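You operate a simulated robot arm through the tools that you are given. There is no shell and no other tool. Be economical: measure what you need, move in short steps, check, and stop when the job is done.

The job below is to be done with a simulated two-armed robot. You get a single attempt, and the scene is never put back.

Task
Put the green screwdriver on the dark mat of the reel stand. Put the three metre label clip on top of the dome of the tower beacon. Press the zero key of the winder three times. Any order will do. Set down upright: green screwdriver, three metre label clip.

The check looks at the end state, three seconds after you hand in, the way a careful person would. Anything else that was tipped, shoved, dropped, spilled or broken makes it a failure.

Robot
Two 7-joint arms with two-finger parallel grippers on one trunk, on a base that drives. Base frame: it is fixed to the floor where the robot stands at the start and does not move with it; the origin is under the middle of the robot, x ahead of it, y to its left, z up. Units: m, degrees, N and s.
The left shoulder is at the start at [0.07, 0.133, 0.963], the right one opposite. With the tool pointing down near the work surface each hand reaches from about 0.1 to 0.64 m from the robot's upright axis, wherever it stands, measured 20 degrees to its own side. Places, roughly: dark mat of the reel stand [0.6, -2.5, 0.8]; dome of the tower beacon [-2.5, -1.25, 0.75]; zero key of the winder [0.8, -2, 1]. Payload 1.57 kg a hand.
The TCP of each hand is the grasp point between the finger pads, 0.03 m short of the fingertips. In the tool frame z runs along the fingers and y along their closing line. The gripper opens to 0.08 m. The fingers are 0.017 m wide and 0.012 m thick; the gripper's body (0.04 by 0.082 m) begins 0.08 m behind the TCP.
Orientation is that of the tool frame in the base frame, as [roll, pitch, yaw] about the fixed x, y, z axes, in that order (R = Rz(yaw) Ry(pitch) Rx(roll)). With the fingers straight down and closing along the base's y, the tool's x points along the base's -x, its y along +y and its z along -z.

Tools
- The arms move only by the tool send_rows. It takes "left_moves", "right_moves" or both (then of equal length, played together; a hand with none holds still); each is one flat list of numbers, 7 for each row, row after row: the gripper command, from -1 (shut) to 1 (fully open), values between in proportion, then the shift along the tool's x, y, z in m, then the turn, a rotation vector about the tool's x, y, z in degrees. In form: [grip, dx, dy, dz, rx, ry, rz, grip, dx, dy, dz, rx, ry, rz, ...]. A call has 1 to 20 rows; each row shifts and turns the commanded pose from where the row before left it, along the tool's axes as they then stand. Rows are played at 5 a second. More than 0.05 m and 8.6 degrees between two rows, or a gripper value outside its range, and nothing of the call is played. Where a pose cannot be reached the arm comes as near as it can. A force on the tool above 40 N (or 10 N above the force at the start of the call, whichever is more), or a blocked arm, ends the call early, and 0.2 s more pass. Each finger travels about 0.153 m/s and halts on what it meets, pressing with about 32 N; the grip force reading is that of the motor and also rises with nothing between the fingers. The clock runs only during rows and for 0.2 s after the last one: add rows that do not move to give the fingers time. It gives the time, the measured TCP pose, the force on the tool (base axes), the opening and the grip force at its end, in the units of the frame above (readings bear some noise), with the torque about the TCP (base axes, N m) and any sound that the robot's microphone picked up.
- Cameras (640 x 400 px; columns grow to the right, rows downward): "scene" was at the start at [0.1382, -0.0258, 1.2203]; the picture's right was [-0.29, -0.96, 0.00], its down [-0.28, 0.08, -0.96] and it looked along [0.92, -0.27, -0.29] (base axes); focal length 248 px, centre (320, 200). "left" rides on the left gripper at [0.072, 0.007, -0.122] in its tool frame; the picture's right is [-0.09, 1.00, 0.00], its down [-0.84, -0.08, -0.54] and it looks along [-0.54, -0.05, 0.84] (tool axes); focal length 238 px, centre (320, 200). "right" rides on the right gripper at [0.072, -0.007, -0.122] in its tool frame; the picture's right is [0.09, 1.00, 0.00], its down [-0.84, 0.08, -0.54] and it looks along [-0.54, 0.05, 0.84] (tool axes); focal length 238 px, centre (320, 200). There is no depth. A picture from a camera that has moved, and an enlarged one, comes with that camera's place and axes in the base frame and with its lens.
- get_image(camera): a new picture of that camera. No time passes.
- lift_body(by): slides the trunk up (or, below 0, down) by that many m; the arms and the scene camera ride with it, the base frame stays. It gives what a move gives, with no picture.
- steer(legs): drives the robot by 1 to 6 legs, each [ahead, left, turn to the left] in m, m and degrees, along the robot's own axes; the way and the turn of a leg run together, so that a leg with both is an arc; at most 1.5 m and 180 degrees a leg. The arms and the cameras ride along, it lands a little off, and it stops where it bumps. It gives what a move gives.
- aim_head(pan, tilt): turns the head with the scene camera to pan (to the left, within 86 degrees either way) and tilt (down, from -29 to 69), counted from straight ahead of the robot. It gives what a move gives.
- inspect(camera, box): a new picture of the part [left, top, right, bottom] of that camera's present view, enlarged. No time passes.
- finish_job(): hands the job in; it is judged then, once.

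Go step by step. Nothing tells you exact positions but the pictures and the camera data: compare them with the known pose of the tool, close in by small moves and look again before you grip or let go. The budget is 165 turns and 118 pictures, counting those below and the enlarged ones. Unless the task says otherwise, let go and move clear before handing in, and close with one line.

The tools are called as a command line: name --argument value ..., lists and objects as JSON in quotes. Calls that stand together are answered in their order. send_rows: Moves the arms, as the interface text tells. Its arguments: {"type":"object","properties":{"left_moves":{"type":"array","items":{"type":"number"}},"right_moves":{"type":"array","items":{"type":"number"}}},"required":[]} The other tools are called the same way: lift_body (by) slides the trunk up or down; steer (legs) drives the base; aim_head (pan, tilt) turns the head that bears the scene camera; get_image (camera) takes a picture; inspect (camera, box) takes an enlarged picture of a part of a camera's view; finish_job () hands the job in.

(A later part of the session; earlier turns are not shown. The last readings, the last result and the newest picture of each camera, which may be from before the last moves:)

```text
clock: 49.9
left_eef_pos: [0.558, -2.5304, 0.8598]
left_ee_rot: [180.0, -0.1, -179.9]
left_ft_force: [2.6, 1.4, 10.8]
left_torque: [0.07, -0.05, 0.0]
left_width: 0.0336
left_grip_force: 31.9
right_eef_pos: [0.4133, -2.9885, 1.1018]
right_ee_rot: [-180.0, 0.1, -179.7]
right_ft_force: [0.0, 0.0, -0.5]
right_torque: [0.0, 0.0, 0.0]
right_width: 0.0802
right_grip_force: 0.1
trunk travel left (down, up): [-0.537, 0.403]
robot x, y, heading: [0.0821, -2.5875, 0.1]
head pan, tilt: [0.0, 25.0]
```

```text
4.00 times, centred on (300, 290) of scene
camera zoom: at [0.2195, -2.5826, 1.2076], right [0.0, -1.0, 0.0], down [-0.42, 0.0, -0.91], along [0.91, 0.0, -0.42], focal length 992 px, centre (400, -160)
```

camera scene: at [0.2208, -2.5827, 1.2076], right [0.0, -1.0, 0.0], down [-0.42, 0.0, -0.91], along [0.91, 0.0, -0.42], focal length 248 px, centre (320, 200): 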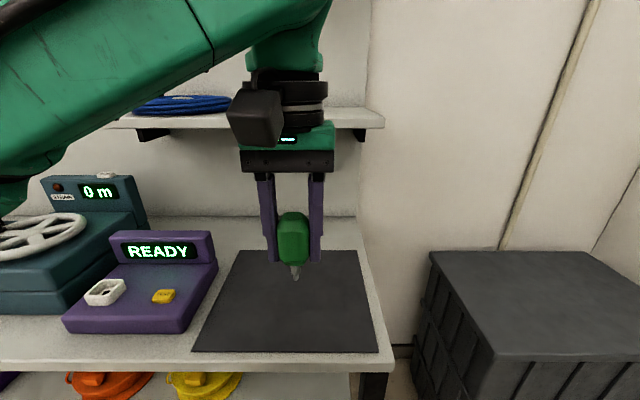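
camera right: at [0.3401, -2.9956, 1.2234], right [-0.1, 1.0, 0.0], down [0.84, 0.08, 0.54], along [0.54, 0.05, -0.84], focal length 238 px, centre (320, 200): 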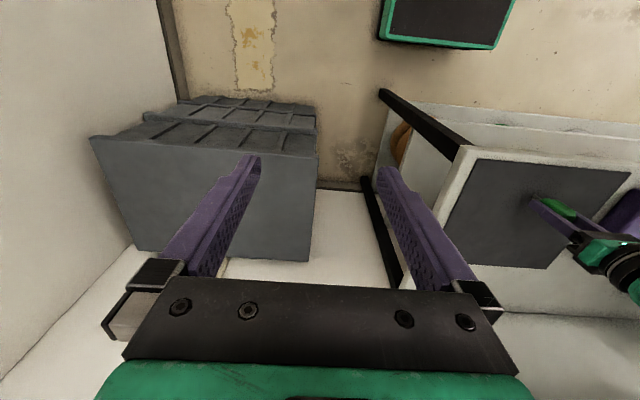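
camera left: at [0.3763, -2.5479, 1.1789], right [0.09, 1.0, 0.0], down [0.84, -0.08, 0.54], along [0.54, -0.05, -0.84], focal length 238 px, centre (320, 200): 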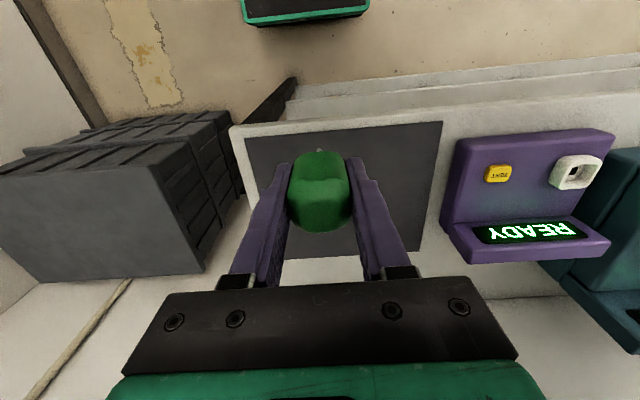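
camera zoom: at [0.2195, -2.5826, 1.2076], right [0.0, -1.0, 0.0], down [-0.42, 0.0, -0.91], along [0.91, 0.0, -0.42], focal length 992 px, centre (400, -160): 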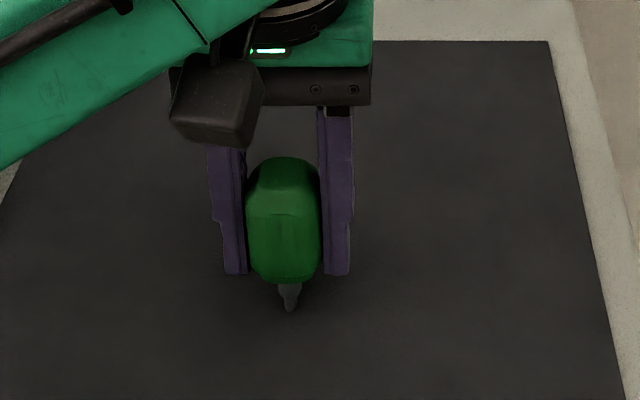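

send_rows --left_moves '[-1, 0, 0, -0.0015, 0, 0, 0, -1, 0, 0, 0, 0, 0, 0]'

send_rows --left_moves '[-0.15, 0, 0, 0, 0, 0, 0, -0.1, 0, 0, 0, 0, 0, 0, 0.1, 0, 0, 0, 0, 0, 0, 0.5, 0, 0, 0, 0, 0, 0, 1, 0, 0, 0, 0, 0, 0, 1, 0, 0, 0, 0, 0, 0]'

inspect --camera "scene" --box '[250, 240, 350, 340]'

```text
clock: 50.5
left_eef_pos: [0.5609, -2.5315, 0.8617]
left_ee_rot: [180.0, -0.2, -179.9]
left_ft_force: [-0.1, 0.7, -0.8]
left_torque: [0.01, -0.01, 0.01]
left_width: 0.0332
left_grip_force: 31.9
right_eef_pos: [0.4134, -2.9883, 1.1015]
right_ee_rot: [-180.0, 0.0, -179.8]
right_ft_force: [0.8, -0.3, -0.1]
right_torque: [-0.04, -0.02, -0.01]
right_width: 0.0801
right_grip_force: 0.0
trunk travel left (down, up): [-0.537, 0.403]
robot x, y, heading: [0.0787, -2.5828, -0.0]
head pan, tilt: [0.0, 25.0]
```

```text
clock: 51.9
left_eef_pos: [0.5605, -2.5301, 0.8624]
left_ee_rot: [-180.0, 0.0, -179.8]
left_ft_force: [0.5, 0.4, 0.2]
left_torque: [-0.01, 0.03, 0.01]
left_width: 0.08
left_grip_force: 0.0
right_eef_pos: [0.4146, -2.9888, 1.1012]
right_ee_rot: [179.9, -0.1, -179.8]
right_ft_force: [-0.7, 0.1, -0.2]
right_torque: [-0.01, 0.0, 0.0]
right_width: 0.0802
right_grip_force: 0.1
trunk travel left (down, up): [-0.537, 0.403]
robot x, y, heading: [0.0836, -2.5794, 0.3]
head pan, tilt: [0.0, 25.0]
```

```text
4.00 times, centred on (300, 290) of scene
camera zoom: at [0.2208, -2.5826, 1.2075], right [0.0, -1.0, 0.0], down [-0.42, 0.0, -0.91], along [0.91, 0.0, -0.42], focal length 992 px, centre (400, -160)
```

zoom: 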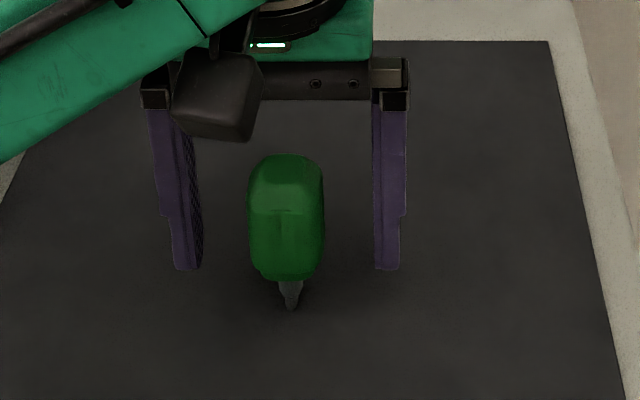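

It is released. I'll wait a moment to see whether it stays standing.

send_rows --left_moves '[1, 0, 0, 0, 0, 0, 0, 1, 0, 0, 0, 0, 0, 0, 1, 0, 0, 0, 0, 0, 0, 1, 0, 0, 0, 0, 0, 0, 1, 0, 0, 0, 0, 0, 0]'

inspect --camera "scene" --box '[250, 240, 350, 340]'

inspect --camera "right" --box '[480, 150, 640, 250]'

```text
clock: 53.1
left_eef_pos: [0.5601, -2.5308, 0.8614]
left_ee_rot: [-180.0, -0.1, -179.9]
left_ft_force: [0.1, 1.0, -0.3]
left_torque: [0.0, -0.01, -0.01]
left_width: 0.0799
left_grip_force: 0.0
right_eef_pos: [0.4125, -2.9882, 1.1018]
right_ee_rot: [179.9, 0.0, -179.8]
right_ft_force: [-0.6, 0.5, -0.2]
right_torque: [-0.01, -0.02, 0.02]
right_width: 0.0801
right_grip_force: 0.1
trunk travel left (down, up): [-0.537, 0.403]
robot x, y, heading: [0.0791, -2.5832, 0.4]
head pan, tilt: [0.0, 25.0]
```

```text
4.00 times, centred on (300, 290) of scene
camera zoom: at [0.2208, -2.5826, 1.2075], right [0.0, -1.0, 0.0], down [-0.42, 0.0, -0.91], along [0.91, 0.0, -0.42], focal length 992 px, centre (400, -160)
```

zoom: 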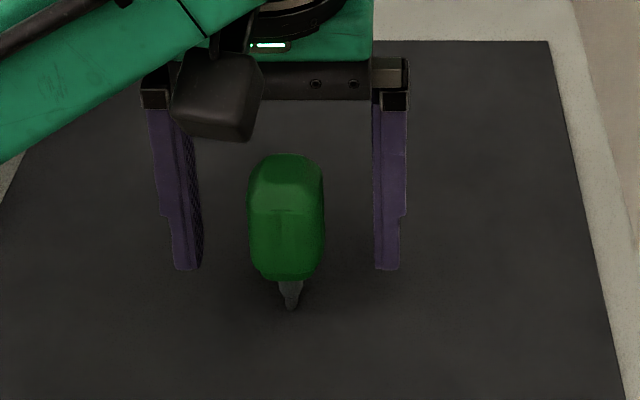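

```text
4.00 times, centred on (560, 200) of right
camera zoom: at [0.3422, -2.9956, 1.2227], right [-0.1, 1.0, 0.0], down [0.84, 0.08, 0.54], along [0.54, 0.05, -0.84], focal length 953 px, centre (-640, 200)
```

zoom: 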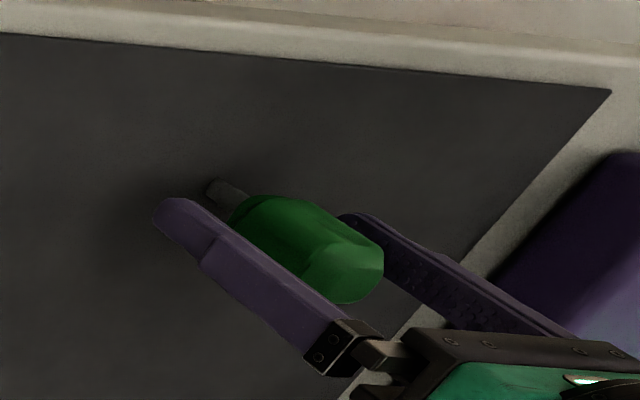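

It stands stably on the mat. I'll lift the hand straight up and back, then look at the winder.

send_rows --left_moves '[1, 0, 0, -0.02, 0, 0, 0, 1, 0, 0, -0.03, 0, 0, 0, 1, 0, 0, -0.04, 0, 0, 0, 1, 0, 0, -0.04, 0, 0, 0, 1, 0, 0, -0.04, 0, 0, 0, 1, 0.03, 0, -0.02, 0, 0, 0, 1, 0.04, 0, 0, 0, 0, 0, 1, 0.04, 0, 0, 0, 0, 0, 1, 0.04, 0, 0, 0, 0, 0, 1, 0.03, 0, 0, 0, 0, 0, 1, 0, 0, 0, 0, 0, 0]'

steer --legs '[[-0.25, 0, 0], [0, 0.5, 0]]'

aim_head --pan 0 --tilt 10

get_image --camera "scene"

get_image --camera "right"

```text
clock: 55.5
left_eef_pos: [0.3814, -2.5305, 1.0522]
left_ee_rot: [180.0, 0.0, -179.8]
left_ft_force: [-0.4, -0.3, -0.7]
left_torque: [0.01, 0.0, 0.01]
left_width: 0.0801
left_grip_force: 0.1
right_eef_pos: [0.415, -2.9878, 1.1005]
right_ee_rot: [-180.0, 0.0, -179.8]
right_ft_force: [-0.1, -0.9, 0.7]
right_torque: [-0.01, -0.04, 0.0]
right_width: 0.0801
right_grip_force: 0.0
trunk travel left (down, up): [-0.537, 0.403]
robot x, y, heading: [0.0832, -2.5851, 0.1]
head pan, tilt: [0.0, 25.0]
```

```text
clock: 59.8
left_eef_pos: [0.1304, -2.0358, 1.0514]
left_ee_rot: [-180.0, 0.0, -179.7]
left_ft_force: [0.2, 0.6, 0.4]
left_torque: [0.0, 0.0, -0.01]
left_width: 0.08
left_grip_force: 0.0
right_eef_pos: [0.1644, -2.4921, 1.1013]
right_ee_rot: [-179.9, 0.0, -179.6]
right_ft_force: [0.1, -0.9, -0.2]
right_torque: [0.01, 0.0, -0.03]
right_width: 0.0799
right_grip_force: 0.0
trunk travel left (down, up): [-0.537, 0.403]
robot x, y, heading: [-0.1717, -2.0881, 0.2]
head pan, tilt: [0.0, 25.0]
```

```text
clock: 60.6
left_eef_pos: [0.1298, -2.035, 1.0508]
left_ee_rot: [180.0, -0.1, -179.7]
left_ft_force: [-0.2, 0.1, -0.3]
left_torque: [0.0, 0.02, 0.0]
left_width: 0.08
left_grip_force: 0.2
right_eef_pos: [0.1645, -2.494, 1.1022]
right_ee_rot: [180.0, 0.0, -179.6]
right_ft_force: [0.4, -0.9, -0.5]
right_torque: [-0.03, 0.0, 0.02]
right_width: 0.0801
right_grip_force: 0.0
trunk travel left (down, up): [-0.537, 0.403]
robot x, y, heading: [-0.1732, -2.0899, 0.5]
head pan, tilt: [0.0, 10.0]
```

```text
84 pictures are left
camera scene: at [-0.0292, -2.0874, 1.2318], right [0.01, -1.0, 0.0], down [-0.17, 0.0, -0.98], along [0.98, 0.01, -0.17], focal length 248 px, centre (320, 200)
```

scene: 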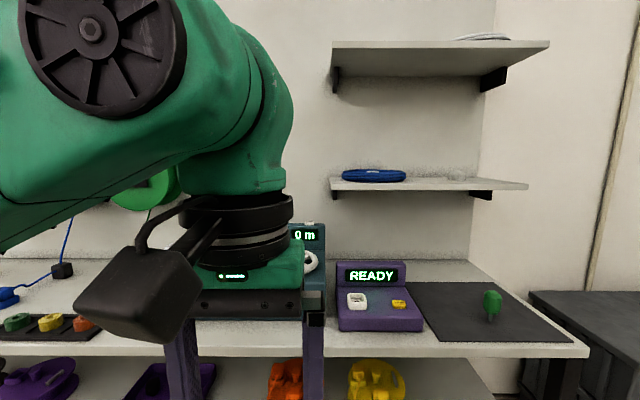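

```text
83 pictures are left
camera right: at [0.0928, -2.5, 1.2227], right [-0.1, 1.0, 0.0], down [0.84, 0.08, 0.54], along [0.54, 0.05, -0.84], focal length 238 px, centre (320, 200)
```

right: 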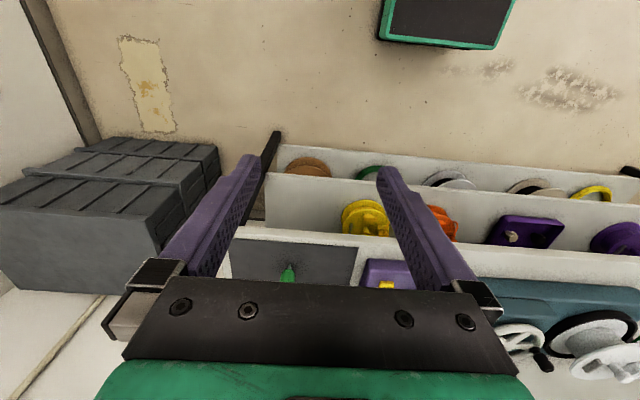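

The screwdriver stands fine. The winder's display carries a small key on its top; I'll move left to see it without the arm in the way.

steer --legs '[[0, 0.35, 0]]'

aim_head --pan -30 --tilt 15

get_image --camera "scene"

```text
clock: 62.8
left_eef_pos: [0.1251, -1.6889, 1.0514]
left_ee_rot: [179.9, 0.0, -179.2]
left_ft_force: [0.4, -0.1, 0.6]
left_torque: [0.0, 0.03, 0.01]
left_width: 0.08
left_grip_force: 0.1
right_eef_pos: [0.1642, -2.1471, 1.1018]
right_ee_rot: [179.9, -0.1, -179.3]
right_ft_force: [0.5, 0.1, -0.2]
right_torque: [-0.04, 0.0, -0.01]
right_width: 0.0799
right_grip_force: 0.1
trunk travel left (down, up): [-0.537, 0.403]
robot x, y, heading: [-0.172, -1.7435, 0.8]
head pan, tilt: [0.0, 10.0]
```

```text
clock: 63.8
left_eef_pos: [0.1257, -1.6898, 1.0526]
left_ee_rot: [179.9, 0.0, -179.1]
left_ft_force: [0.1, 0.0, 0.2]
left_torque: [0.02, 0.04, 0.0]
left_width: 0.0802
left_grip_force: 0.0
right_eef_pos: [0.1637, -2.1464, 1.1016]
right_ee_rot: [180.0, 0.0, -179.2]
right_ft_force: [0.6, -0.1, -0.1]
right_torque: [-0.01, -0.01, 0.02]
right_width: 0.0801
right_grip_force: 0.0
trunk travel left (down, up): [-0.537, 0.403]
robot x, y, heading: [-0.1737, -1.7443, 0.6]
head pan, tilt: [-30.0, 15.0]
```

```text
82 pictures are left
camera scene: at [-0.044, -1.7891, 1.2238], right [-0.49, -0.87, 0.0], down [-0.23, 0.13, -0.97], along [0.84, -0.47, -0.26], focal length 248 px, centre (320, 200)
```

scene: 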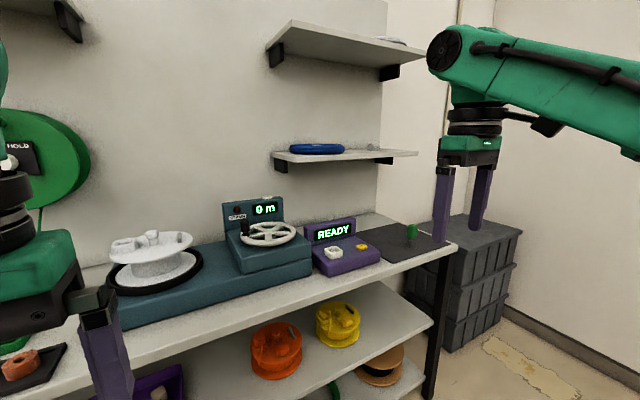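

inspect --camera "scene" --box '[200, 140, 340, 280]'

aim_head --pan 25 --tilt 15

get_image --camera "scene"

```text
2.86 times, centred on (270, 210) of scene
camera zoom: at [-0.044, -1.7891, 1.2238], right [-0.49, -0.87, 0.0], down [-0.23, 0.13, -0.97], along [0.84, -0.47, -0.26], focal length 708 px, centre (463, 171)
```

zoom: 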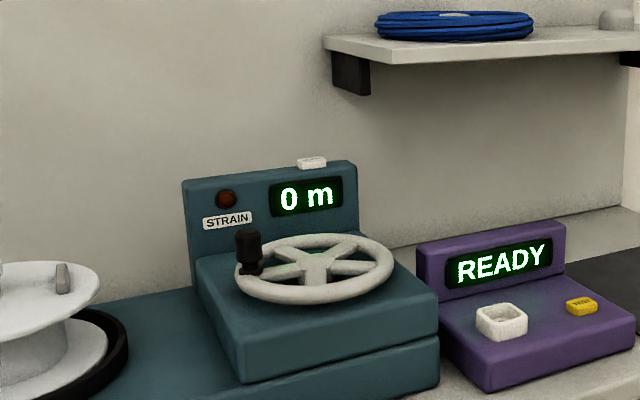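

```text
clock: 65.0
left_eef_pos: [0.1259, -1.6883, 1.0516]
left_ee_rot: [-179.9, 0.1, -179.2]
left_ft_force: [0.0, -0.2, 0.6]
left_torque: [-0.02, 0.01, -0.03]
left_width: 0.0799
left_grip_force: 0.0
right_eef_pos: [0.1643, -2.1463, 1.1016]
right_ee_rot: [-180.0, 0.1, -179.2]
right_ft_force: [0.1, -0.4, 0.2]
right_torque: [-0.01, 0.0, 0.04]
right_width: 0.0799
right_grip_force: 0.1
trunk travel left (down, up): [-0.537, 0.403]
robot x, y, heading: [-0.1753, -1.7423, 0.8]
head pan, tilt: [25.0, 15.0]
```

```text
80 pictures are left
camera scene: at [-0.0415, -1.7029, 1.2238], right [0.43, -0.9, 0.0], down [-0.23, -0.11, -0.97], along [0.87, 0.42, -0.26], focal length 248 px, centre (320, 200)
```

scene: 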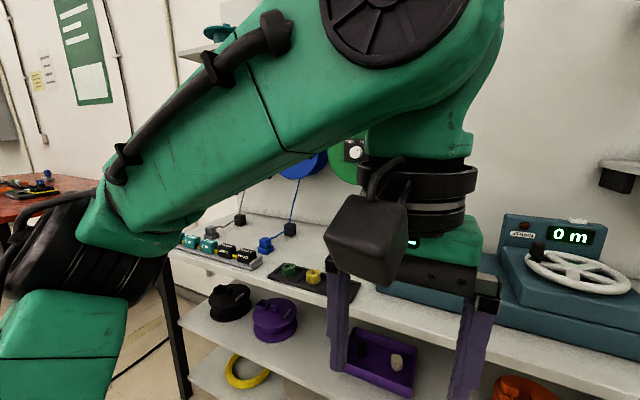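

The key top is at about (0.805, -2.045, 1.005), just left of the shelf end at y≈-2.11. I'll drive up and press it with closed, forward-tilted left fingers so the wrist stays clear of the shelf.

steer --legs '[[0, -0.36, -0.6], [0.3, 0, 0]]'

send_rows --left_moves '[-1, 0, 0, -0.04, 0, -8, 0, -1, 0, 0, -0.04, 0, -8, 0, -1, 0, 0, -0.02, 0, -8, 0, -1, 0, 0, 0, 0, -8, 0, -1, 0, 0, 0, 0, -8, 0, -1, 0, 0, 0, 0, 0, 0]'

aim_head --pan 0 --tilt 15

get_image --camera "scene"

get_image --camera "left"

```text
clock: 69.0
left_eef_pos: [0.4213, -2.0587, 1.052]
left_ee_rot: [179.9, 0.0, 179.8]
left_ft_force: [0.0, -0.1, 0.7]
left_torque: [-0.01, -0.01, 0.0]
left_width: 0.08
left_grip_force: 0.1
right_eef_pos: [0.4508, -2.5164, 1.102]
right_ee_rot: [-180.0, 0.0, 179.8]
right_ft_force: [-0.6, 0.0, -0.4]
right_torque: [0.02, -0.01, 0.0]
right_width: 0.08
right_grip_force: 0.1
trunk travel left (down, up): [-0.537, 0.403]
robot x, y, heading: [0.1187, -2.1084, -0.3]
head pan, tilt: [25.0, 15.0]
```

```text
clock: 70.4
left_eef_pos: [0.4132, -2.0575, 1.1519]
left_ee_rot: [-179.1, 39.8, -179.3]
left_ft_force: [-1.0, 0.2, -1.0]
left_torque: [0.0, 0.01, 0.02]
left_width: 0.0
left_grip_force: 20.9
right_eef_pos: [0.4501, -2.5161, 1.1016]
right_ee_rot: [179.9, -0.1, 179.8]
right_ft_force: [-1.2, 0.0, 0.6]
right_torque: [0.01, -0.03, 0.0]
right_width: 0.0799
right_grip_force: 0.0
trunk travel left (down, up): [-0.537, 0.403]
robot x, y, heading: [0.1222, -2.1108, -0.3]
head pan, tilt: [25.0, 15.0]
```

```text
clock: 71.2
left_eef_pos: [0.4133, -2.0588, 1.1503]
left_ee_rot: [-179.6, 39.4, -179.6]
left_ft_force: [0.4, 0.3, 0.2]
left_torque: [-0.01, 0.02, 0.02]
left_width: 0.0002
left_grip_force: 21.4
right_eef_pos: [0.452, -2.5167, 1.1008]
right_ee_rot: [180.0, 0.0, 179.7]
right_ft_force: [0.3, 0.6, -0.2]
right_torque: [0.04, 0.01, 0.02]
right_width: 0.0798
right_grip_force: 0.0
trunk travel left (down, up): [-0.537, 0.403]
robot x, y, heading: [0.1205, -2.1086, -0.1]
head pan, tilt: [0.0, 15.0]
```

```text
79 pictures are left
camera scene: at [0.2539, -2.0709, 1.2152], right [0.41, -0.91, 0.0], down [-0.32, -0.14, -0.94], along [0.86, 0.38, -0.35], focal length 248 px, centre (320, 200)
```

scene: 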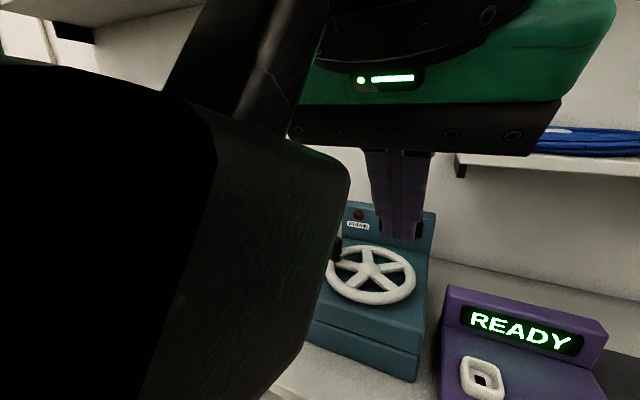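

```text
78 pictures are left
camera left: at [0.2802, -2.0513, 1.1994], right [0.07, 1.0, 0.05], down [0.3, -0.07, 0.95], along [0.95, -0.05, -0.31], focal length 238 px, centre (320, 200)
```

left: 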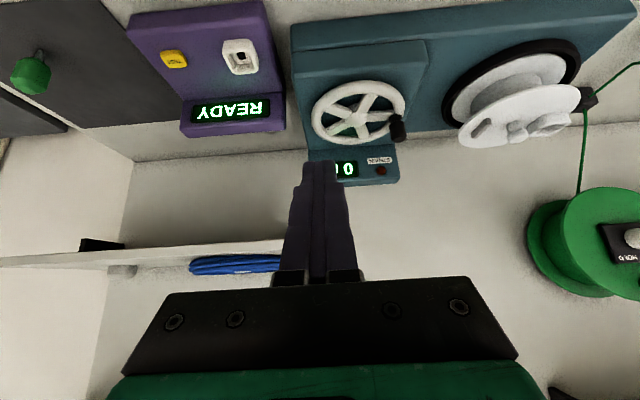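

I'll advance the tilted hand at height toward the key and yaw it 15° right so the wrist swings away from the shelf.

send_rows --left_moves '[-1, -0.0314, 0.0026, 0.0264, 0, 0, 0, -1, -0.0314, 0.0026, 0.0264, 0, 0, 0, -1, -0.0314, 0.0026, 0.0264, 0, 0, 0, -1, -0.0314, 0.0026, 0.0264, 0, 0, 0, -1, -0.0314, 0.0026, 0.0264, 0, 0, 0, -1, -0.0314, 0.0026, 0.0264, 0, 0, 0, -1, -0.0314, 0.0026, 0.0264, 0, 0, 0, -1, 0, 0, 0, 4.8, 0, 5.75, -1, 0, 0, 0, 4.8, 0, 5.75, -1, 0, 0, 0, 0, 0, 0]'

get_image --camera "left"

get_image --camera "scene"

```text
clock: 73.5
left_eef_pos: [0.6981, -2.0421, 1.1523]
left_ee_rot: [179.9, 40.1, 164.6]
left_ft_force: [-1.0, 0.4, -0.4]
left_torque: [0.01, 0.01, 0.0]
left_width: 0.0
left_grip_force: 20.9
right_eef_pos: [0.451, -2.5165, 1.1002]
right_ee_rot: [180.0, 0.0, 179.8]
right_ft_force: [1.0, -0.2, 0.7]
right_torque: [0.04, 0.0, 0.02]
right_width: 0.0801
right_grip_force: 0.2
trunk travel left (down, up): [-0.537, 0.403]
robot x, y, heading: [0.1194, -2.1101, 0.1]
head pan, tilt: [0.0, 15.0]
```

```text
77 pictures are left
camera left: at [0.5702, -2.0006, 1.1994], right [0.33, 0.94, 0.06], down [0.26, -0.15, 0.95], along [0.91, -0.3, -0.3], focal length 238 px, centre (320, 200)
```

left: 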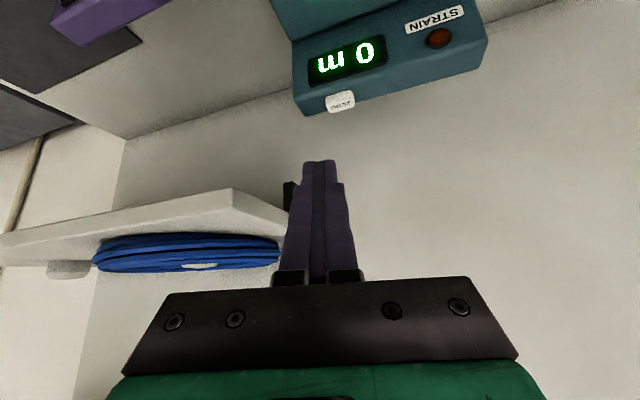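

```text
76 pictures are left
camera scene: at [0.2622, -2.1096, 1.2238], right [0.0, -1.0, 0.0], down [-0.26, 0.0, -0.97], along [0.97, 0.0, -0.26], focal length 248 px, centre (320, 200)
```

scene: 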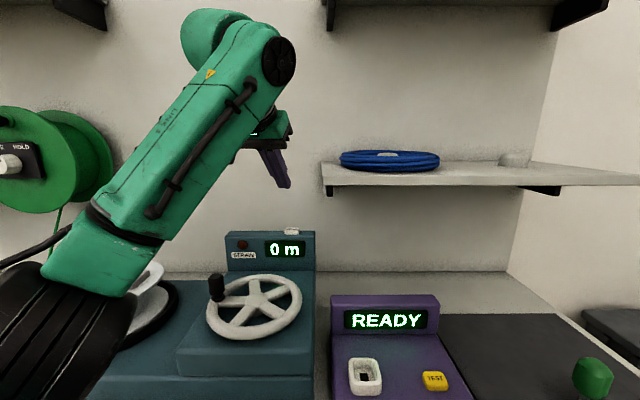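

The ZERO key is confirmed at about (0.806, -2.044, 1.004). Moving to hover about 2 cm above it.

send_rows --left_moves '[-1, -0.002, 0.0067, 0.0334, 0, 0, 0, -1, -0.002, 0.0067, 0.0334, 0, 0, 0, -1, -0.002, 0.0067, 0.0334, 0, 0, 0, -1, -0.002, 0.0067, 0.0334, 0, 0, 0, -1, 0, 0, 0, 0, 0, 0]'

inspect --camera "left" --box '[240, 60, 400, 220]'

inspect --camera "scene" --box '[200, 130, 360, 290]'

```text
clock: 74.7
left_eef_pos: [0.794, -2.0381, 1.0546]
left_ee_rot: [180.0, 40.1, 164.7]
left_ft_force: [0.3, 0.3, 1.0]
left_torque: [-0.01, 0.01, -0.03]
left_width: 0.0
left_grip_force: 21.2
right_eef_pos: [0.4501, -2.5165, 1.1015]
right_ee_rot: [-180.0, 0.1, 179.8]
right_ft_force: [0.7, -0.3, -0.7]
right_torque: [-0.01, -0.04, 0.02]
right_width: 0.0799
right_grip_force: 0.0
trunk travel left (down, up): [-0.537, 0.403]
robot x, y, heading: [0.1236, -2.1097, -0.1]
head pan, tilt: [0.0, 15.0]
```

```text
2.50 times, centred on (320, 140) of left
camera zoom: at [0.6662, -1.9963, 1.1027], right [0.33, 0.94, 0.06], down [0.26, -0.15, 0.95], along [0.91, -0.3, -0.3], focal length 596 px, centre (320, 350)
```

zoom: 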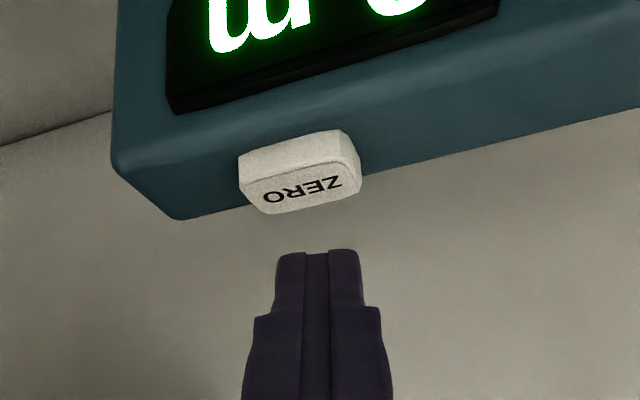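

```text
2.50 times, centred on (280, 210) of scene
camera zoom: at [0.2617, -2.1089, 1.2239], right [0.0, -1.0, 0.0], down [-0.26, 0.0, -0.97], along [0.97, 0.0, -0.26], focal length 620 px, centre (420, 175)
```

zoom: 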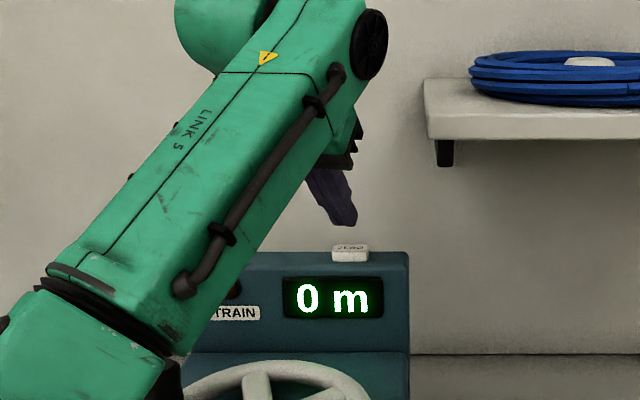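

Well aligned; a small correction, then descend to just above the key.

send_rows --left_moves '[-1, -0.0036, -0.0019, 0.003, 0, 0, 0, -1, 0.0056, 0, 0.0067, 0, 0, 0, -1, 0.0056, 0, 0.0067, 0, 0, 0, -1, 0, 0, 0, 0, 0, 0]'

inspect --camera "left" --box '[240, 60, 400, 220]'

send_rows --left_moves '[-1, 0.0013, 0, 0.0015, 0, 0, 0, -1, 0, 0, 0, 0, 0, 0]'

send_rows --left_moves '[-1, 0.0013, 0, 0.0015, 0, 0, 0, -1, 0, 0, 0, 0, 0, 0]'

```text
clock: 75.7
left_eef_pos: [0.7959, -2.0418, 1.0365]
left_ee_rot: [180.0, 40.0, 164.7]
left_ft_force: [-0.6, 0.3, -0.2]
left_torque: [0.02, -0.04, 0.01]
left_width: 0.0
left_grip_force: 21.7
right_eef_pos: [0.4505, -2.5172, 1.1023]
right_ee_rot: [180.0, 0.1, 179.8]
right_ft_force: [-0.1, 0.3, -0.1]
right_torque: [0.01, 0.0, 0.0]
right_width: 0.0803
right_grip_force: 0.0
trunk travel left (down, up): [-0.537, 0.403]
robot x, y, heading: [0.1182, -2.1086, -0.4]
head pan, tilt: [0.0, 15.0]
```

```text
2.50 times, centred on (320, 140) of left
camera zoom: at [0.6699, -2.0, 1.0842], right [0.33, 0.94, 0.06], down [0.26, -0.15, 0.95], along [0.91, -0.3, -0.3], focal length 596 px, centre (320, 350)
```

zoom: 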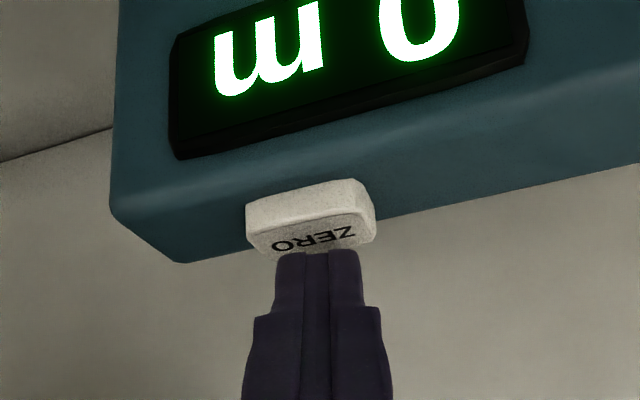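

```text
clock: 76.2
left_eef_pos: [0.798, -2.0406, 1.035]
left_ee_rot: [179.9, 40.0, 164.6]
left_ft_force: [0.3, 1.0, -0.3]
left_torque: [-0.01, -0.03, -0.01]
left_width: 0.0001
left_grip_force: 21.0
right_eef_pos: [0.4501, -2.5171, 1.1012]
right_ee_rot: [180.0, 0.0, 179.7]
right_ft_force: [0.3, 0.4, 0.7]
right_torque: [0.01, 0.01, 0.01]
right_width: 0.0799
right_grip_force: 0.1
trunk travel left (down, up): [-0.537, 0.403]
robot x, y, heading: [0.1198, -2.1105, -0.4]
head pan, tilt: [0.0, 15.0]
```

```text
clock: 76.8
left_eef_pos: [0.7984, -2.04, 1.0318]
left_ee_rot: [179.9, 40.0, 164.7]
left_ft_force: [-0.2, -0.7, 1.0]
left_torque: [-0.01, -0.02, 0.04]
left_width: 0.0
left_grip_force: 21.5
right_eef_pos: [0.4499, -2.516, 1.1009]
right_ee_rot: [-180.0, 0.0, 179.7]
right_ft_force: [0.2, -0.5, -1.1]
right_torque: [0.02, 0.02, 0.02]
right_width: 0.08
right_grip_force: 0.1
trunk travel left (down, up): [-0.537, 0.403]
robot x, y, heading: [0.1213, -2.1141, -0.1]
head pan, tilt: [0.0, 15.0]
```

send_rows --left_moves '[-1, 0.0013, 0, 0.0015, 0, 0, 0, -1, 0, 0, 0, 0, 0, 0]'

send_rows --left_moves '[-1, 0.001, 0, 0.0011, 0, 0, 0, -1, 0, 0, 0, 0, 0, 0]'

inspect --camera "left" --box '[240, 60, 400, 220]'

```text
clock: 77.5
left_eef_pos: [0.7979, -2.0417, 1.0305]
left_ee_rot: [180.0, 40.2, 164.7]
left_ft_force: [-0.3, 0.8, 1.8]
left_torque: [0.01, -0.03, 0.02]
left_width: 0.0
left_grip_force: 21.3
right_eef_pos: [0.4501, -2.5161, 1.1022]
right_ee_rot: [-179.9, 0.1, 179.9]
right_ft_force: [0.7, -0.1, 0.3]
right_torque: [0.0, 0.01, 0.02]
right_width: 0.0799
right_grip_force: 0.0
trunk travel left (down, up): [-0.537, 0.403]
robot x, y, heading: [0.122, -2.1051, -0.3]
head pan, tilt: [0.0, 15.0]
heard: click
```

```text
clock: 78.0
left_eef_pos: [0.7968, -2.0413, 1.0287]
left_ee_rot: [179.8, 40.2, 164.7]
left_ft_force: [0.0, 0.2, 3.2]
left_torque: [0.01, -0.08, 0.03]
left_width: 0.0001
left_grip_force: 21.6
right_eef_pos: [0.451, -2.5175, 1.1019]
right_ee_rot: [180.0, 0.1, 179.9]
right_ft_force: [-0.3, 0.7, 0.0]
right_torque: [-0.01, 0.01, 0.0]
right_width: 0.0798
right_grip_force: 0.1
trunk travel left (down, up): [-0.537, 0.403]
robot x, y, heading: [0.1184, -2.1094, -0.2]
head pan, tilt: [0.0, 15.0]
```

```text
2.50 times, centred on (320, 140) of left
camera zoom: at [0.6702, -2.0005, 1.0763], right [0.33, 0.94, 0.06], down [0.26, -0.15, 0.95], along [0.91, -0.3, -0.3], focal length 596 px, centre (320, 350)
```

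zoom: 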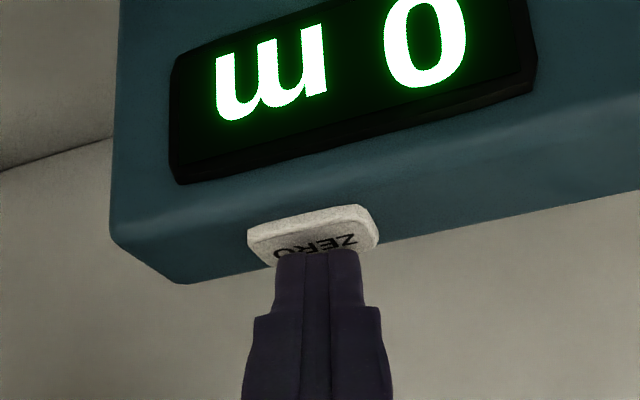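

One click was heard, so press 1 is done. I'll release 9 mm up and listen.

send_rows --left_moves '[-1, -0.003, 0, -0.0035, 0, 0, 0, -1, -0.003, 0, -0.0035, 0, 0, 0, -1, 0, 0, 0, 0, 0, 0]'

send_rows --left_moves '[-1, 0.003, 0, 0.0035, 0, 0, 0, -1, 0.003, 0, 0.0035, 0, 0, 0, -1, 0, 0, 0, 0, 0, 0]'

```text
clock: 78.8
left_eef_pos: [0.7972, -2.0433, 1.0352]
left_ee_rot: [179.9, 40.1, 164.7]
left_ft_force: [-0.4, 0.9, -0.1]
left_torque: [0.02, -0.02, -0.01]
left_width: 0.0
left_grip_force: 21.5
right_eef_pos: [0.4508, -2.517, 1.1024]
right_ee_rot: [-180.0, 0.0, 179.8]
right_ft_force: [-0.1, -0.6, -0.3]
right_torque: [-0.05, -0.02, 0.0]
right_width: 0.08
right_grip_force: 0.0
trunk travel left (down, up): [-0.537, 0.403]
robot x, y, heading: [0.1206, -2.1117, -0.2]
head pan, tilt: [0.0, 15.0]
```

```text
clock: 79.7
left_eef_pos: [0.7979, -2.0433, 1.0285]
left_ee_rot: [179.9, 40.2, 164.6]
left_ft_force: [1.2, -1.7, 5.0]
left_torque: [-0.04, -0.12, -0.01]
left_width: 0.0
left_grip_force: 21.0
right_eef_pos: [0.4505, -2.5171, 1.1013]
right_ee_rot: [180.0, 0.2, 179.8]
right_ft_force: [-1.1, 0.3, 1.0]
right_torque: [0.0, -0.01, -0.01]
right_width: 0.0798
right_grip_force: 0.0
trunk travel left (down, up): [-0.537, 0.403]
robot x, y, heading: [0.1212, -2.1083, -0.2]
head pan, tilt: [0.0, 15.0]
heard: click
```

Press 2 clicked. Release and press a third time, then release.

send_rows --left_moves '[-1, -0.003, 0, -0.0035, 0, 0, 0, -1, -0.003, 0, -0.0035, 0, 0, 0, -1, 0, 0, 0, 0, 0, 0]'

send_rows --left_moves '[-1, 0.003, 0, 0.0035, 0, 0, 0, -1, 0.003, 0, 0.0035, 0, 0, 0, -1, 0, 0, 0, 0, 0, 0]'

send_rows --left_moves '[-1, -0.006, 0, -0.007, 0, 0, 0, -1, -0.01, 0, -0.012, 0, 0, 0, -1, 0, 0, 0, 0, 0, 0]'

inspect --camera "left" --box '[240, 60, 400, 220]'

```text
clock: 80.5
left_eef_pos: [0.7974, -2.0423, 1.0384]
left_ee_rot: [179.9, 40.0, 164.8]
left_ft_force: [-0.2, -0.5, -0.3]
left_torque: [-0.02, 0.01, 0.0]
left_width: 0.0
left_grip_force: 21.7
right_eef_pos: [0.4508, -2.5164, 1.1027]
right_ee_rot: [180.0, 0.1, 179.8]
right_ft_force: [-0.1, 0.2, 0.7]
right_torque: [-0.03, 0.0, 0.0]
right_width: 0.0801
right_grip_force: 0.0
trunk travel left (down, up): [-0.537, 0.403]
robot x, y, heading: [0.1206, -2.1065, -0.3]
head pan, tilt: [0.0, 15.0]
```

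```text
clock: 81.2
left_eef_pos: [0.7959, -2.0419, 1.0303]
left_ee_rot: [179.9, 40.1, 164.6]
left_ft_force: [0.1, -1.1, 2.1]
left_torque: [-0.03, -0.02, 0.0]
left_width: 0.0
left_grip_force: 21.0
right_eef_pos: [0.4512, -2.517, 1.1016]
right_ee_rot: [-180.0, 0.1, 179.8]
right_ft_force: [-1.1, 0.9, 0.5]
right_torque: [-0.02, -0.01, 0.01]
right_width: 0.0801
right_grip_force: 0.1
trunk travel left (down, up): [-0.537, 0.403]
robot x, y, heading: [0.1191, -2.11, -0.2]
head pan, tilt: [0.0, 15.0]
heard: click
```

```text
clock: 82.0
left_eef_pos: [0.7963, -2.0402, 1.0525]
left_ee_rot: [-180.0, 40.1, 164.8]
left_ft_force: [0.4, -0.4, 0.5]
left_torque: [-0.01, 0.01, 0.02]
left_width: 0.0002
left_grip_force: 21.4
right_eef_pos: [0.4518, -2.5159, 1.1015]
right_ee_rot: [179.9, 0.1, 179.8]
right_ft_force: [0.0, -0.2, 0.7]
right_torque: [-0.02, 0.03, 0.03]
right_width: 0.08
right_grip_force: 0.1
trunk travel left (down, up): [-0.537, 0.403]
robot x, y, heading: [0.1187, -2.1092, -0.2]
head pan, tilt: [0.0, 15.0]
```

```text
2.50 times, centred on (320, 140) of left
camera zoom: at [0.6692, -1.9991, 1.1013], right [0.33, 0.94, 0.06], down [0.26, -0.15, 0.95], along [0.91, -0.3, -0.3], focal length 596 px, centre (320, 350)
```

zoom: 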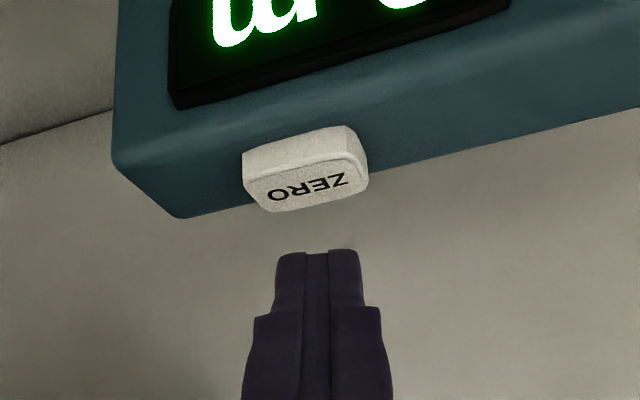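

Three clicks are done and the key is free. I'll retract the arm along the same path, straighten it and back away toward the clip rack.

send_rows --left_moves '[-1, 0.002, -0.0067, -0.0334, 0, 0, 0, -1, 0.002, -0.0067, -0.0334, 0, 0, 0, -1, 0.002, -0.0067, -0.0334, 0, 0, 0, -1, 0.002, -0.0067, -0.0334, 0, 0, 0, -1, 0, 0, 0, -4.8, 0, -5.75, -1, 0, 0, 0, -4.8, 0, -5.75, -1, 0.0314, 0, -0.0264, 0, 0, 0, -1, 0.0314, 0, -0.0264, 0, 0, 0, -1, 0.0314, 0, -0.0264, 0, 0, 0, -1, 0.0314, 0, -0.0264, 0, 0, 0, 0, 0, 0, 0, 0, 8, 0, 1, 0, 0, 0, 0, 8, 0, 1, 0, 0, 0, 0, 8, 0, 1, 0, 0, 0, 0, 8, 0, 1, 0, 0, 0, 0, 8, 0, 1, 0, 0, 0, 0, 0, 0]'

steer --legs '[[-0.3, 0, 0], [0, 1.0, 0]]'

aim_head --pan -20 --tilt 25

get_image --camera "scene"

```text
clock: 85.5
left_eef_pos: [0.6134, -2.0495, 1.2004]
left_ee_rot: [179.5, 29.7, 178.8]
left_ft_force: [0.6, 1.0, 0.0]
left_torque: [0.03, 0.03, -0.01]
left_width: 0.08
left_grip_force: 0.0
left hand out of reach, approached as far as the arm can: row 7, 8, 9, 10, 11, 12, 13, 14, 15
right_eef_pos: [0.4513, -2.5165, 1.101]
right_ee_rot: [-179.9, 0.1, 179.8]
right_ft_force: [0.2, 0.6, 0.9]
right_torque: [0.02, -0.01, 0.03]
right_width: 0.08
right_grip_force: 0.1
trunk travel left (down, up): [-0.537, 0.403]
robot x, y, heading: [0.1219, -2.1121, -0.3]
head pan, tilt: [0.0, 15.0]
```

```text
clock: 92.2
left_eef_pos: [0.3267, -1.0735, 1.1958]
left_ee_rot: [179.3, 29.3, 178.8]
left_ft_force: [-0.3, 0.3, -0.3]
left_torque: [0.0, -0.01, 0.01]
left_width: 0.0797
left_grip_force: 0.0
right_eef_pos: [0.1609, -1.5423, 1.1021]
right_ee_rot: [-180.0, 0.0, 179.6]
right_ft_force: [-0.3, 0.0, -0.2]
right_torque: [0.02, 0.0, -0.01]
right_width: 0.0799
right_grip_force: 0.0
trunk travel left (down, up): [-0.537, 0.403]
robot x, y, heading: [-0.1669, -1.131, -0.4]
head pan, tilt: [0.0, 15.0]
```

```text
clock: 93.0
left_eef_pos: [0.3263, -1.0702, 1.1969]
left_ee_rot: [179.6, 29.3, 179.1]
left_ft_force: [0.4, -0.3, 1.0]
left_torque: [-0.02, -0.03, 0.01]
left_width: 0.0795
left_grip_force: 0.0
right_eef_pos: [0.1608, -1.5418, 1.1016]
right_ee_rot: [-180.0, 0.1, 179.6]
right_ft_force: [0.0, 0.7, 0.0]
right_torque: [-0.02, 0.03, 0.02]
right_width: 0.0798
right_grip_force: 0.0
trunk travel left (down, up): [-0.537, 0.403]
robot x, y, heading: [-0.1703, -1.1332, -0.3]
head pan, tilt: [-20.0, 25.0]
```

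```text
70 pictures are left
camera scene: at [-0.0329, -1.1645, 1.2076], right [-0.35, -0.94, 0.0], down [-0.4, 0.15, -0.91], along [0.85, -0.32, -0.42], focal length 248 px, centre (320, 200)
```

scene: 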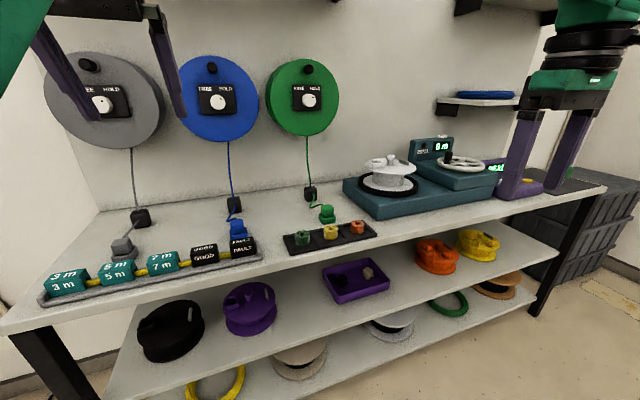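

The "3 m" clip is at the left end of the rail, at about (0.53, -0.81). I'll drive so the right hand faces it and look closely.

steer --legs '[[0, 0.6, 0], [0.2, 0, 0]]'

aim_head --pan -35 --tilt 35

get_image --camera "scene"

get_image --camera "right"

```text
clock: 97.5
left_eef_pos: [0.5297, -0.4697, 1.196]
left_ee_rot: [179.6, 29.4, -179.7]
left_ft_force: [0.1, 0.5, 0.2]
left_torque: [0.03, 0.01, -0.01]
left_width: 0.08
left_grip_force: 0.0
right_eef_pos: [0.3735, -0.9443, 1.1024]
right_ee_rot: [-180.0, 0.1, -179.4]
right_ft_force: [0.6, 1.0, -0.5]
right_torque: [-0.01, 0.01, -0.01]
right_width: 0.0802
right_grip_force: 0.2
trunk travel left (down, up): [-0.537, 0.403]
robot x, y, heading: [0.0351, -0.5398, 0.6]
head pan, tilt: [-20.0, 25.0]
```

```text
clock: 98.3
left_eef_pos: [0.5313, -0.4679, 1.1967]
left_ee_rot: [179.8, 29.3, -179.7]
left_ft_force: [0.2, 0.0, -0.6]
left_torque: [-0.01, 0.0, -0.01]
left_width: 0.08
left_grip_force: 0.1
right_eef_pos: [0.3728, -0.9446, 1.1015]
right_ee_rot: [179.9, 0.0, -179.4]
right_ft_force: [0.0, -0.5, -0.4]
right_torque: [0.03, -0.01, 0.0]
right_width: 0.0799
right_grip_force: 0.1
trunk travel left (down, up): [-0.537, 0.403]
robot x, y, heading: [0.0359, -0.5391, 0.8]
head pan, tilt: [-35.0, 35.0]
```

```text
69 pictures are left
camera scene: at [0.1585, -0.5893, 1.1918], right [-0.56, -0.83, 0.0], down [-0.47, 0.32, -0.82], along [0.68, -0.46, -0.57], focal length 248 px, centre (320, 200)
```

scene: 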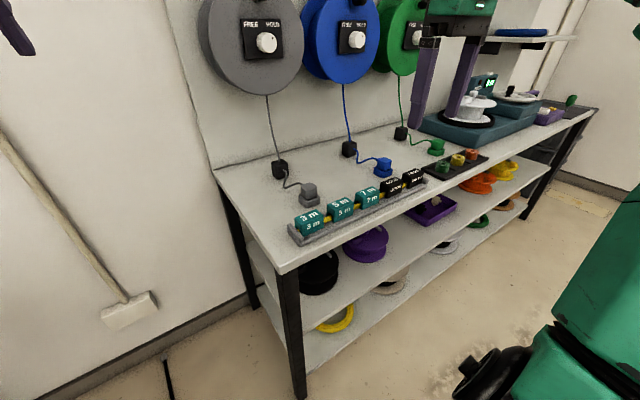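

```text
68 pictures are left
camera right: at [0.3026, -0.9507, 1.2228], right [-0.1, 0.99, 0.0], down [0.84, 0.09, 0.54], along [0.54, 0.06, -0.84], focal length 238 px, centre (320, 200)
```

right: 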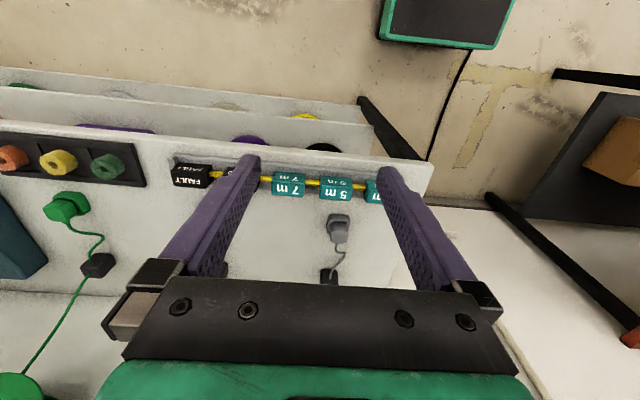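

inspect --camera "scene" --box '[270, 160, 440, 266]'

send_rows --right_moves '[1, 0, 0.03, 0, 0, 0, 0, 1, 0, 0.03, 0, 0, 0, 0, 1, 0, 0.03, 0, 0, 0, 0, 1, 0, 0.03, 0, 0, 0, 0, 1, 0, 0.02, 0, 0, 0, 0, 1, 0, 0, 0, 0, 0, 0]'

inspect --camera "right" --box '[200, 110, 440, 260]'

```text
3.76 times, centred on (355, 213) of scene
camera zoom: at [0.1585, -0.5893, 1.1918], right [-0.56, -0.83, 0.0], down [-0.47, 0.32, -0.82], along [0.68, -0.46, -0.57], focal length 933 px, centre (188, 151)
```

zoom: 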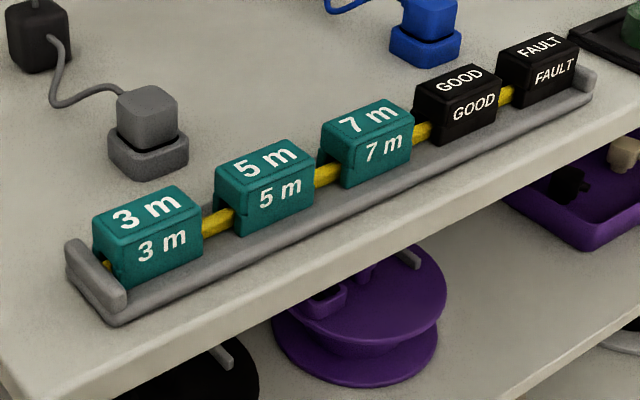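

```text
clock: 99.7
left_eef_pos: [0.532, -0.4698, 1.1969]
left_ee_rot: [179.6, 29.3, -179.7]
left_ft_force: [-1.1, 0.8, 0.0]
left_torque: [0.01, 0.0, -0.02]
left_width: 0.0802
left_grip_force: 0.1
right_eef_pos: [0.372, -0.8063, 1.1022]
right_ee_rot: [180.0, 0.0, -179.3]
right_ft_force: [-0.3, 0.7, 0.3]
right_torque: [-0.01, 0.0, 0.0]
right_width: 0.0798
right_grip_force: 0.1
trunk travel left (down, up): [-0.537, 0.403]
robot x, y, heading: [0.0349, -0.5397, 0.3]
head pan, tilt: [-35.0, 35.0]
```

```text
2.67 times, centred on (320, 185) of right
camera zoom: at [0.3011, -0.8135, 1.2226], right [-0.1, 0.99, 0.0], down [0.84, 0.09, 0.54], along [0.54, 0.06, -0.84], focal length 636 px, centre (320, 240)
```

zoom: 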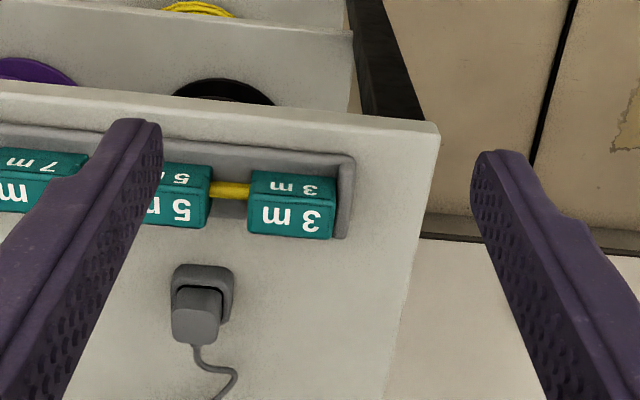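

The 3 m clip is about 0.057 × 0.034 × 0.034 m, centred near (0.522, -0.807), top z≈0.852. I'll bring the right hand above it and turn it 90° to grip the front and back faces.

send_rows --right_moves '[1, -0.0375, 0, 0, 0, 0, 0, 1, -0.0375, 0, 0, 0, 0, 0, 1, -0.0375, 0, 0, 0, 0, 0, 1, -0.0375, 0, 0, 0, 0, 0, 1, 0, 0, 0, 0, 0, 8.2, 1, 0, 0, 0, 0, 0, 8.2, 1, 0, 0, 0, 0, 0, 8.2, 1, 0, 0, 0, 0, 0, 8.2, 1, 0, 0, 0, 0, 0, 8.2, 1, 0, 0, 0, 0, 0, 8.2, 1, 0, 0, 0, 0, 0, 8.2, 1, 0, 0, 0, 0, 0, 8.2, 1, 0, 0, 0, 0, 0, 8.2, 1, 0, 0, 0, 0, 0, 8.2, 1, 0, 0, 0, 0, 0, 8.2, 1, 0, 0, 0, 0, 0, 0]'

get_image --camera "right"

get_image --camera "scene"

```text
clock: 103.1
left_eef_pos: [0.5314, -0.4702, 1.1975]
left_ee_rot: [179.7, 29.3, -179.6]
left_ft_force: [-0.2, -0.2, -0.5]
left_torque: [-0.03, 0.01, 0.04]
left_width: 0.0799
left_grip_force: 0.0
right_eef_pos: [0.5015, -0.8065, 1.0695]
right_ee_rot: [179.9, 0.0, 90.3]
right_ft_force: [0.1, -0.1, -0.2]
right_torque: [-0.02, 0.0, -0.01]
right_width: 0.08
right_grip_force: 0.1
right hand out of reach, approached as far as the arm can: row 3, 4
trunk travel left (down, up): [-0.537, 0.403]
robot x, y, heading: [0.0377, -0.5366, 0.8]
head pan, tilt: [-35.0, 35.0]
```

```text
65 pictures are left
camera right: at [0.4947, -0.7338, 1.1908], right [1.0, 0.1, 0.0], down [0.08, -0.84, 0.54], along [0.06, -0.54, -0.84], focal length 238 px, centre (320, 200)
```

right: 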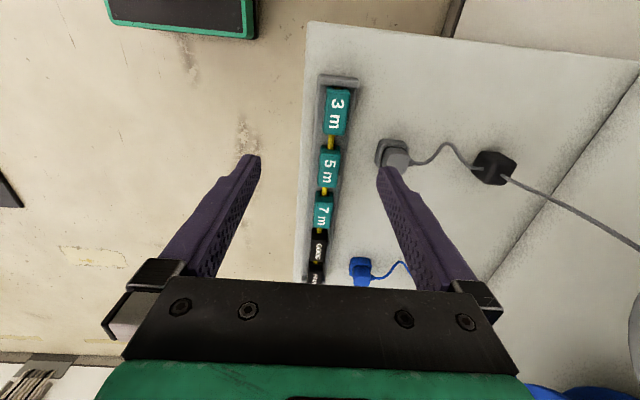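

```text
64 pictures are left
camera scene: at [0.1585, -0.5894, 1.1918], right [-0.56, -0.83, 0.0], down [-0.47, 0.32, -0.82], along [0.68, -0.46, -0.57], focal length 248 px, centre (320, 200)
```

scene: 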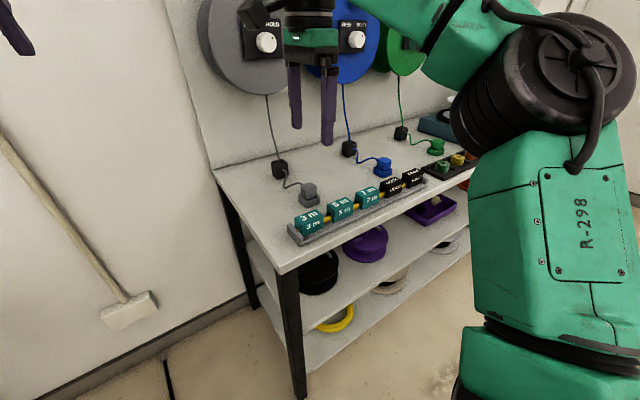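

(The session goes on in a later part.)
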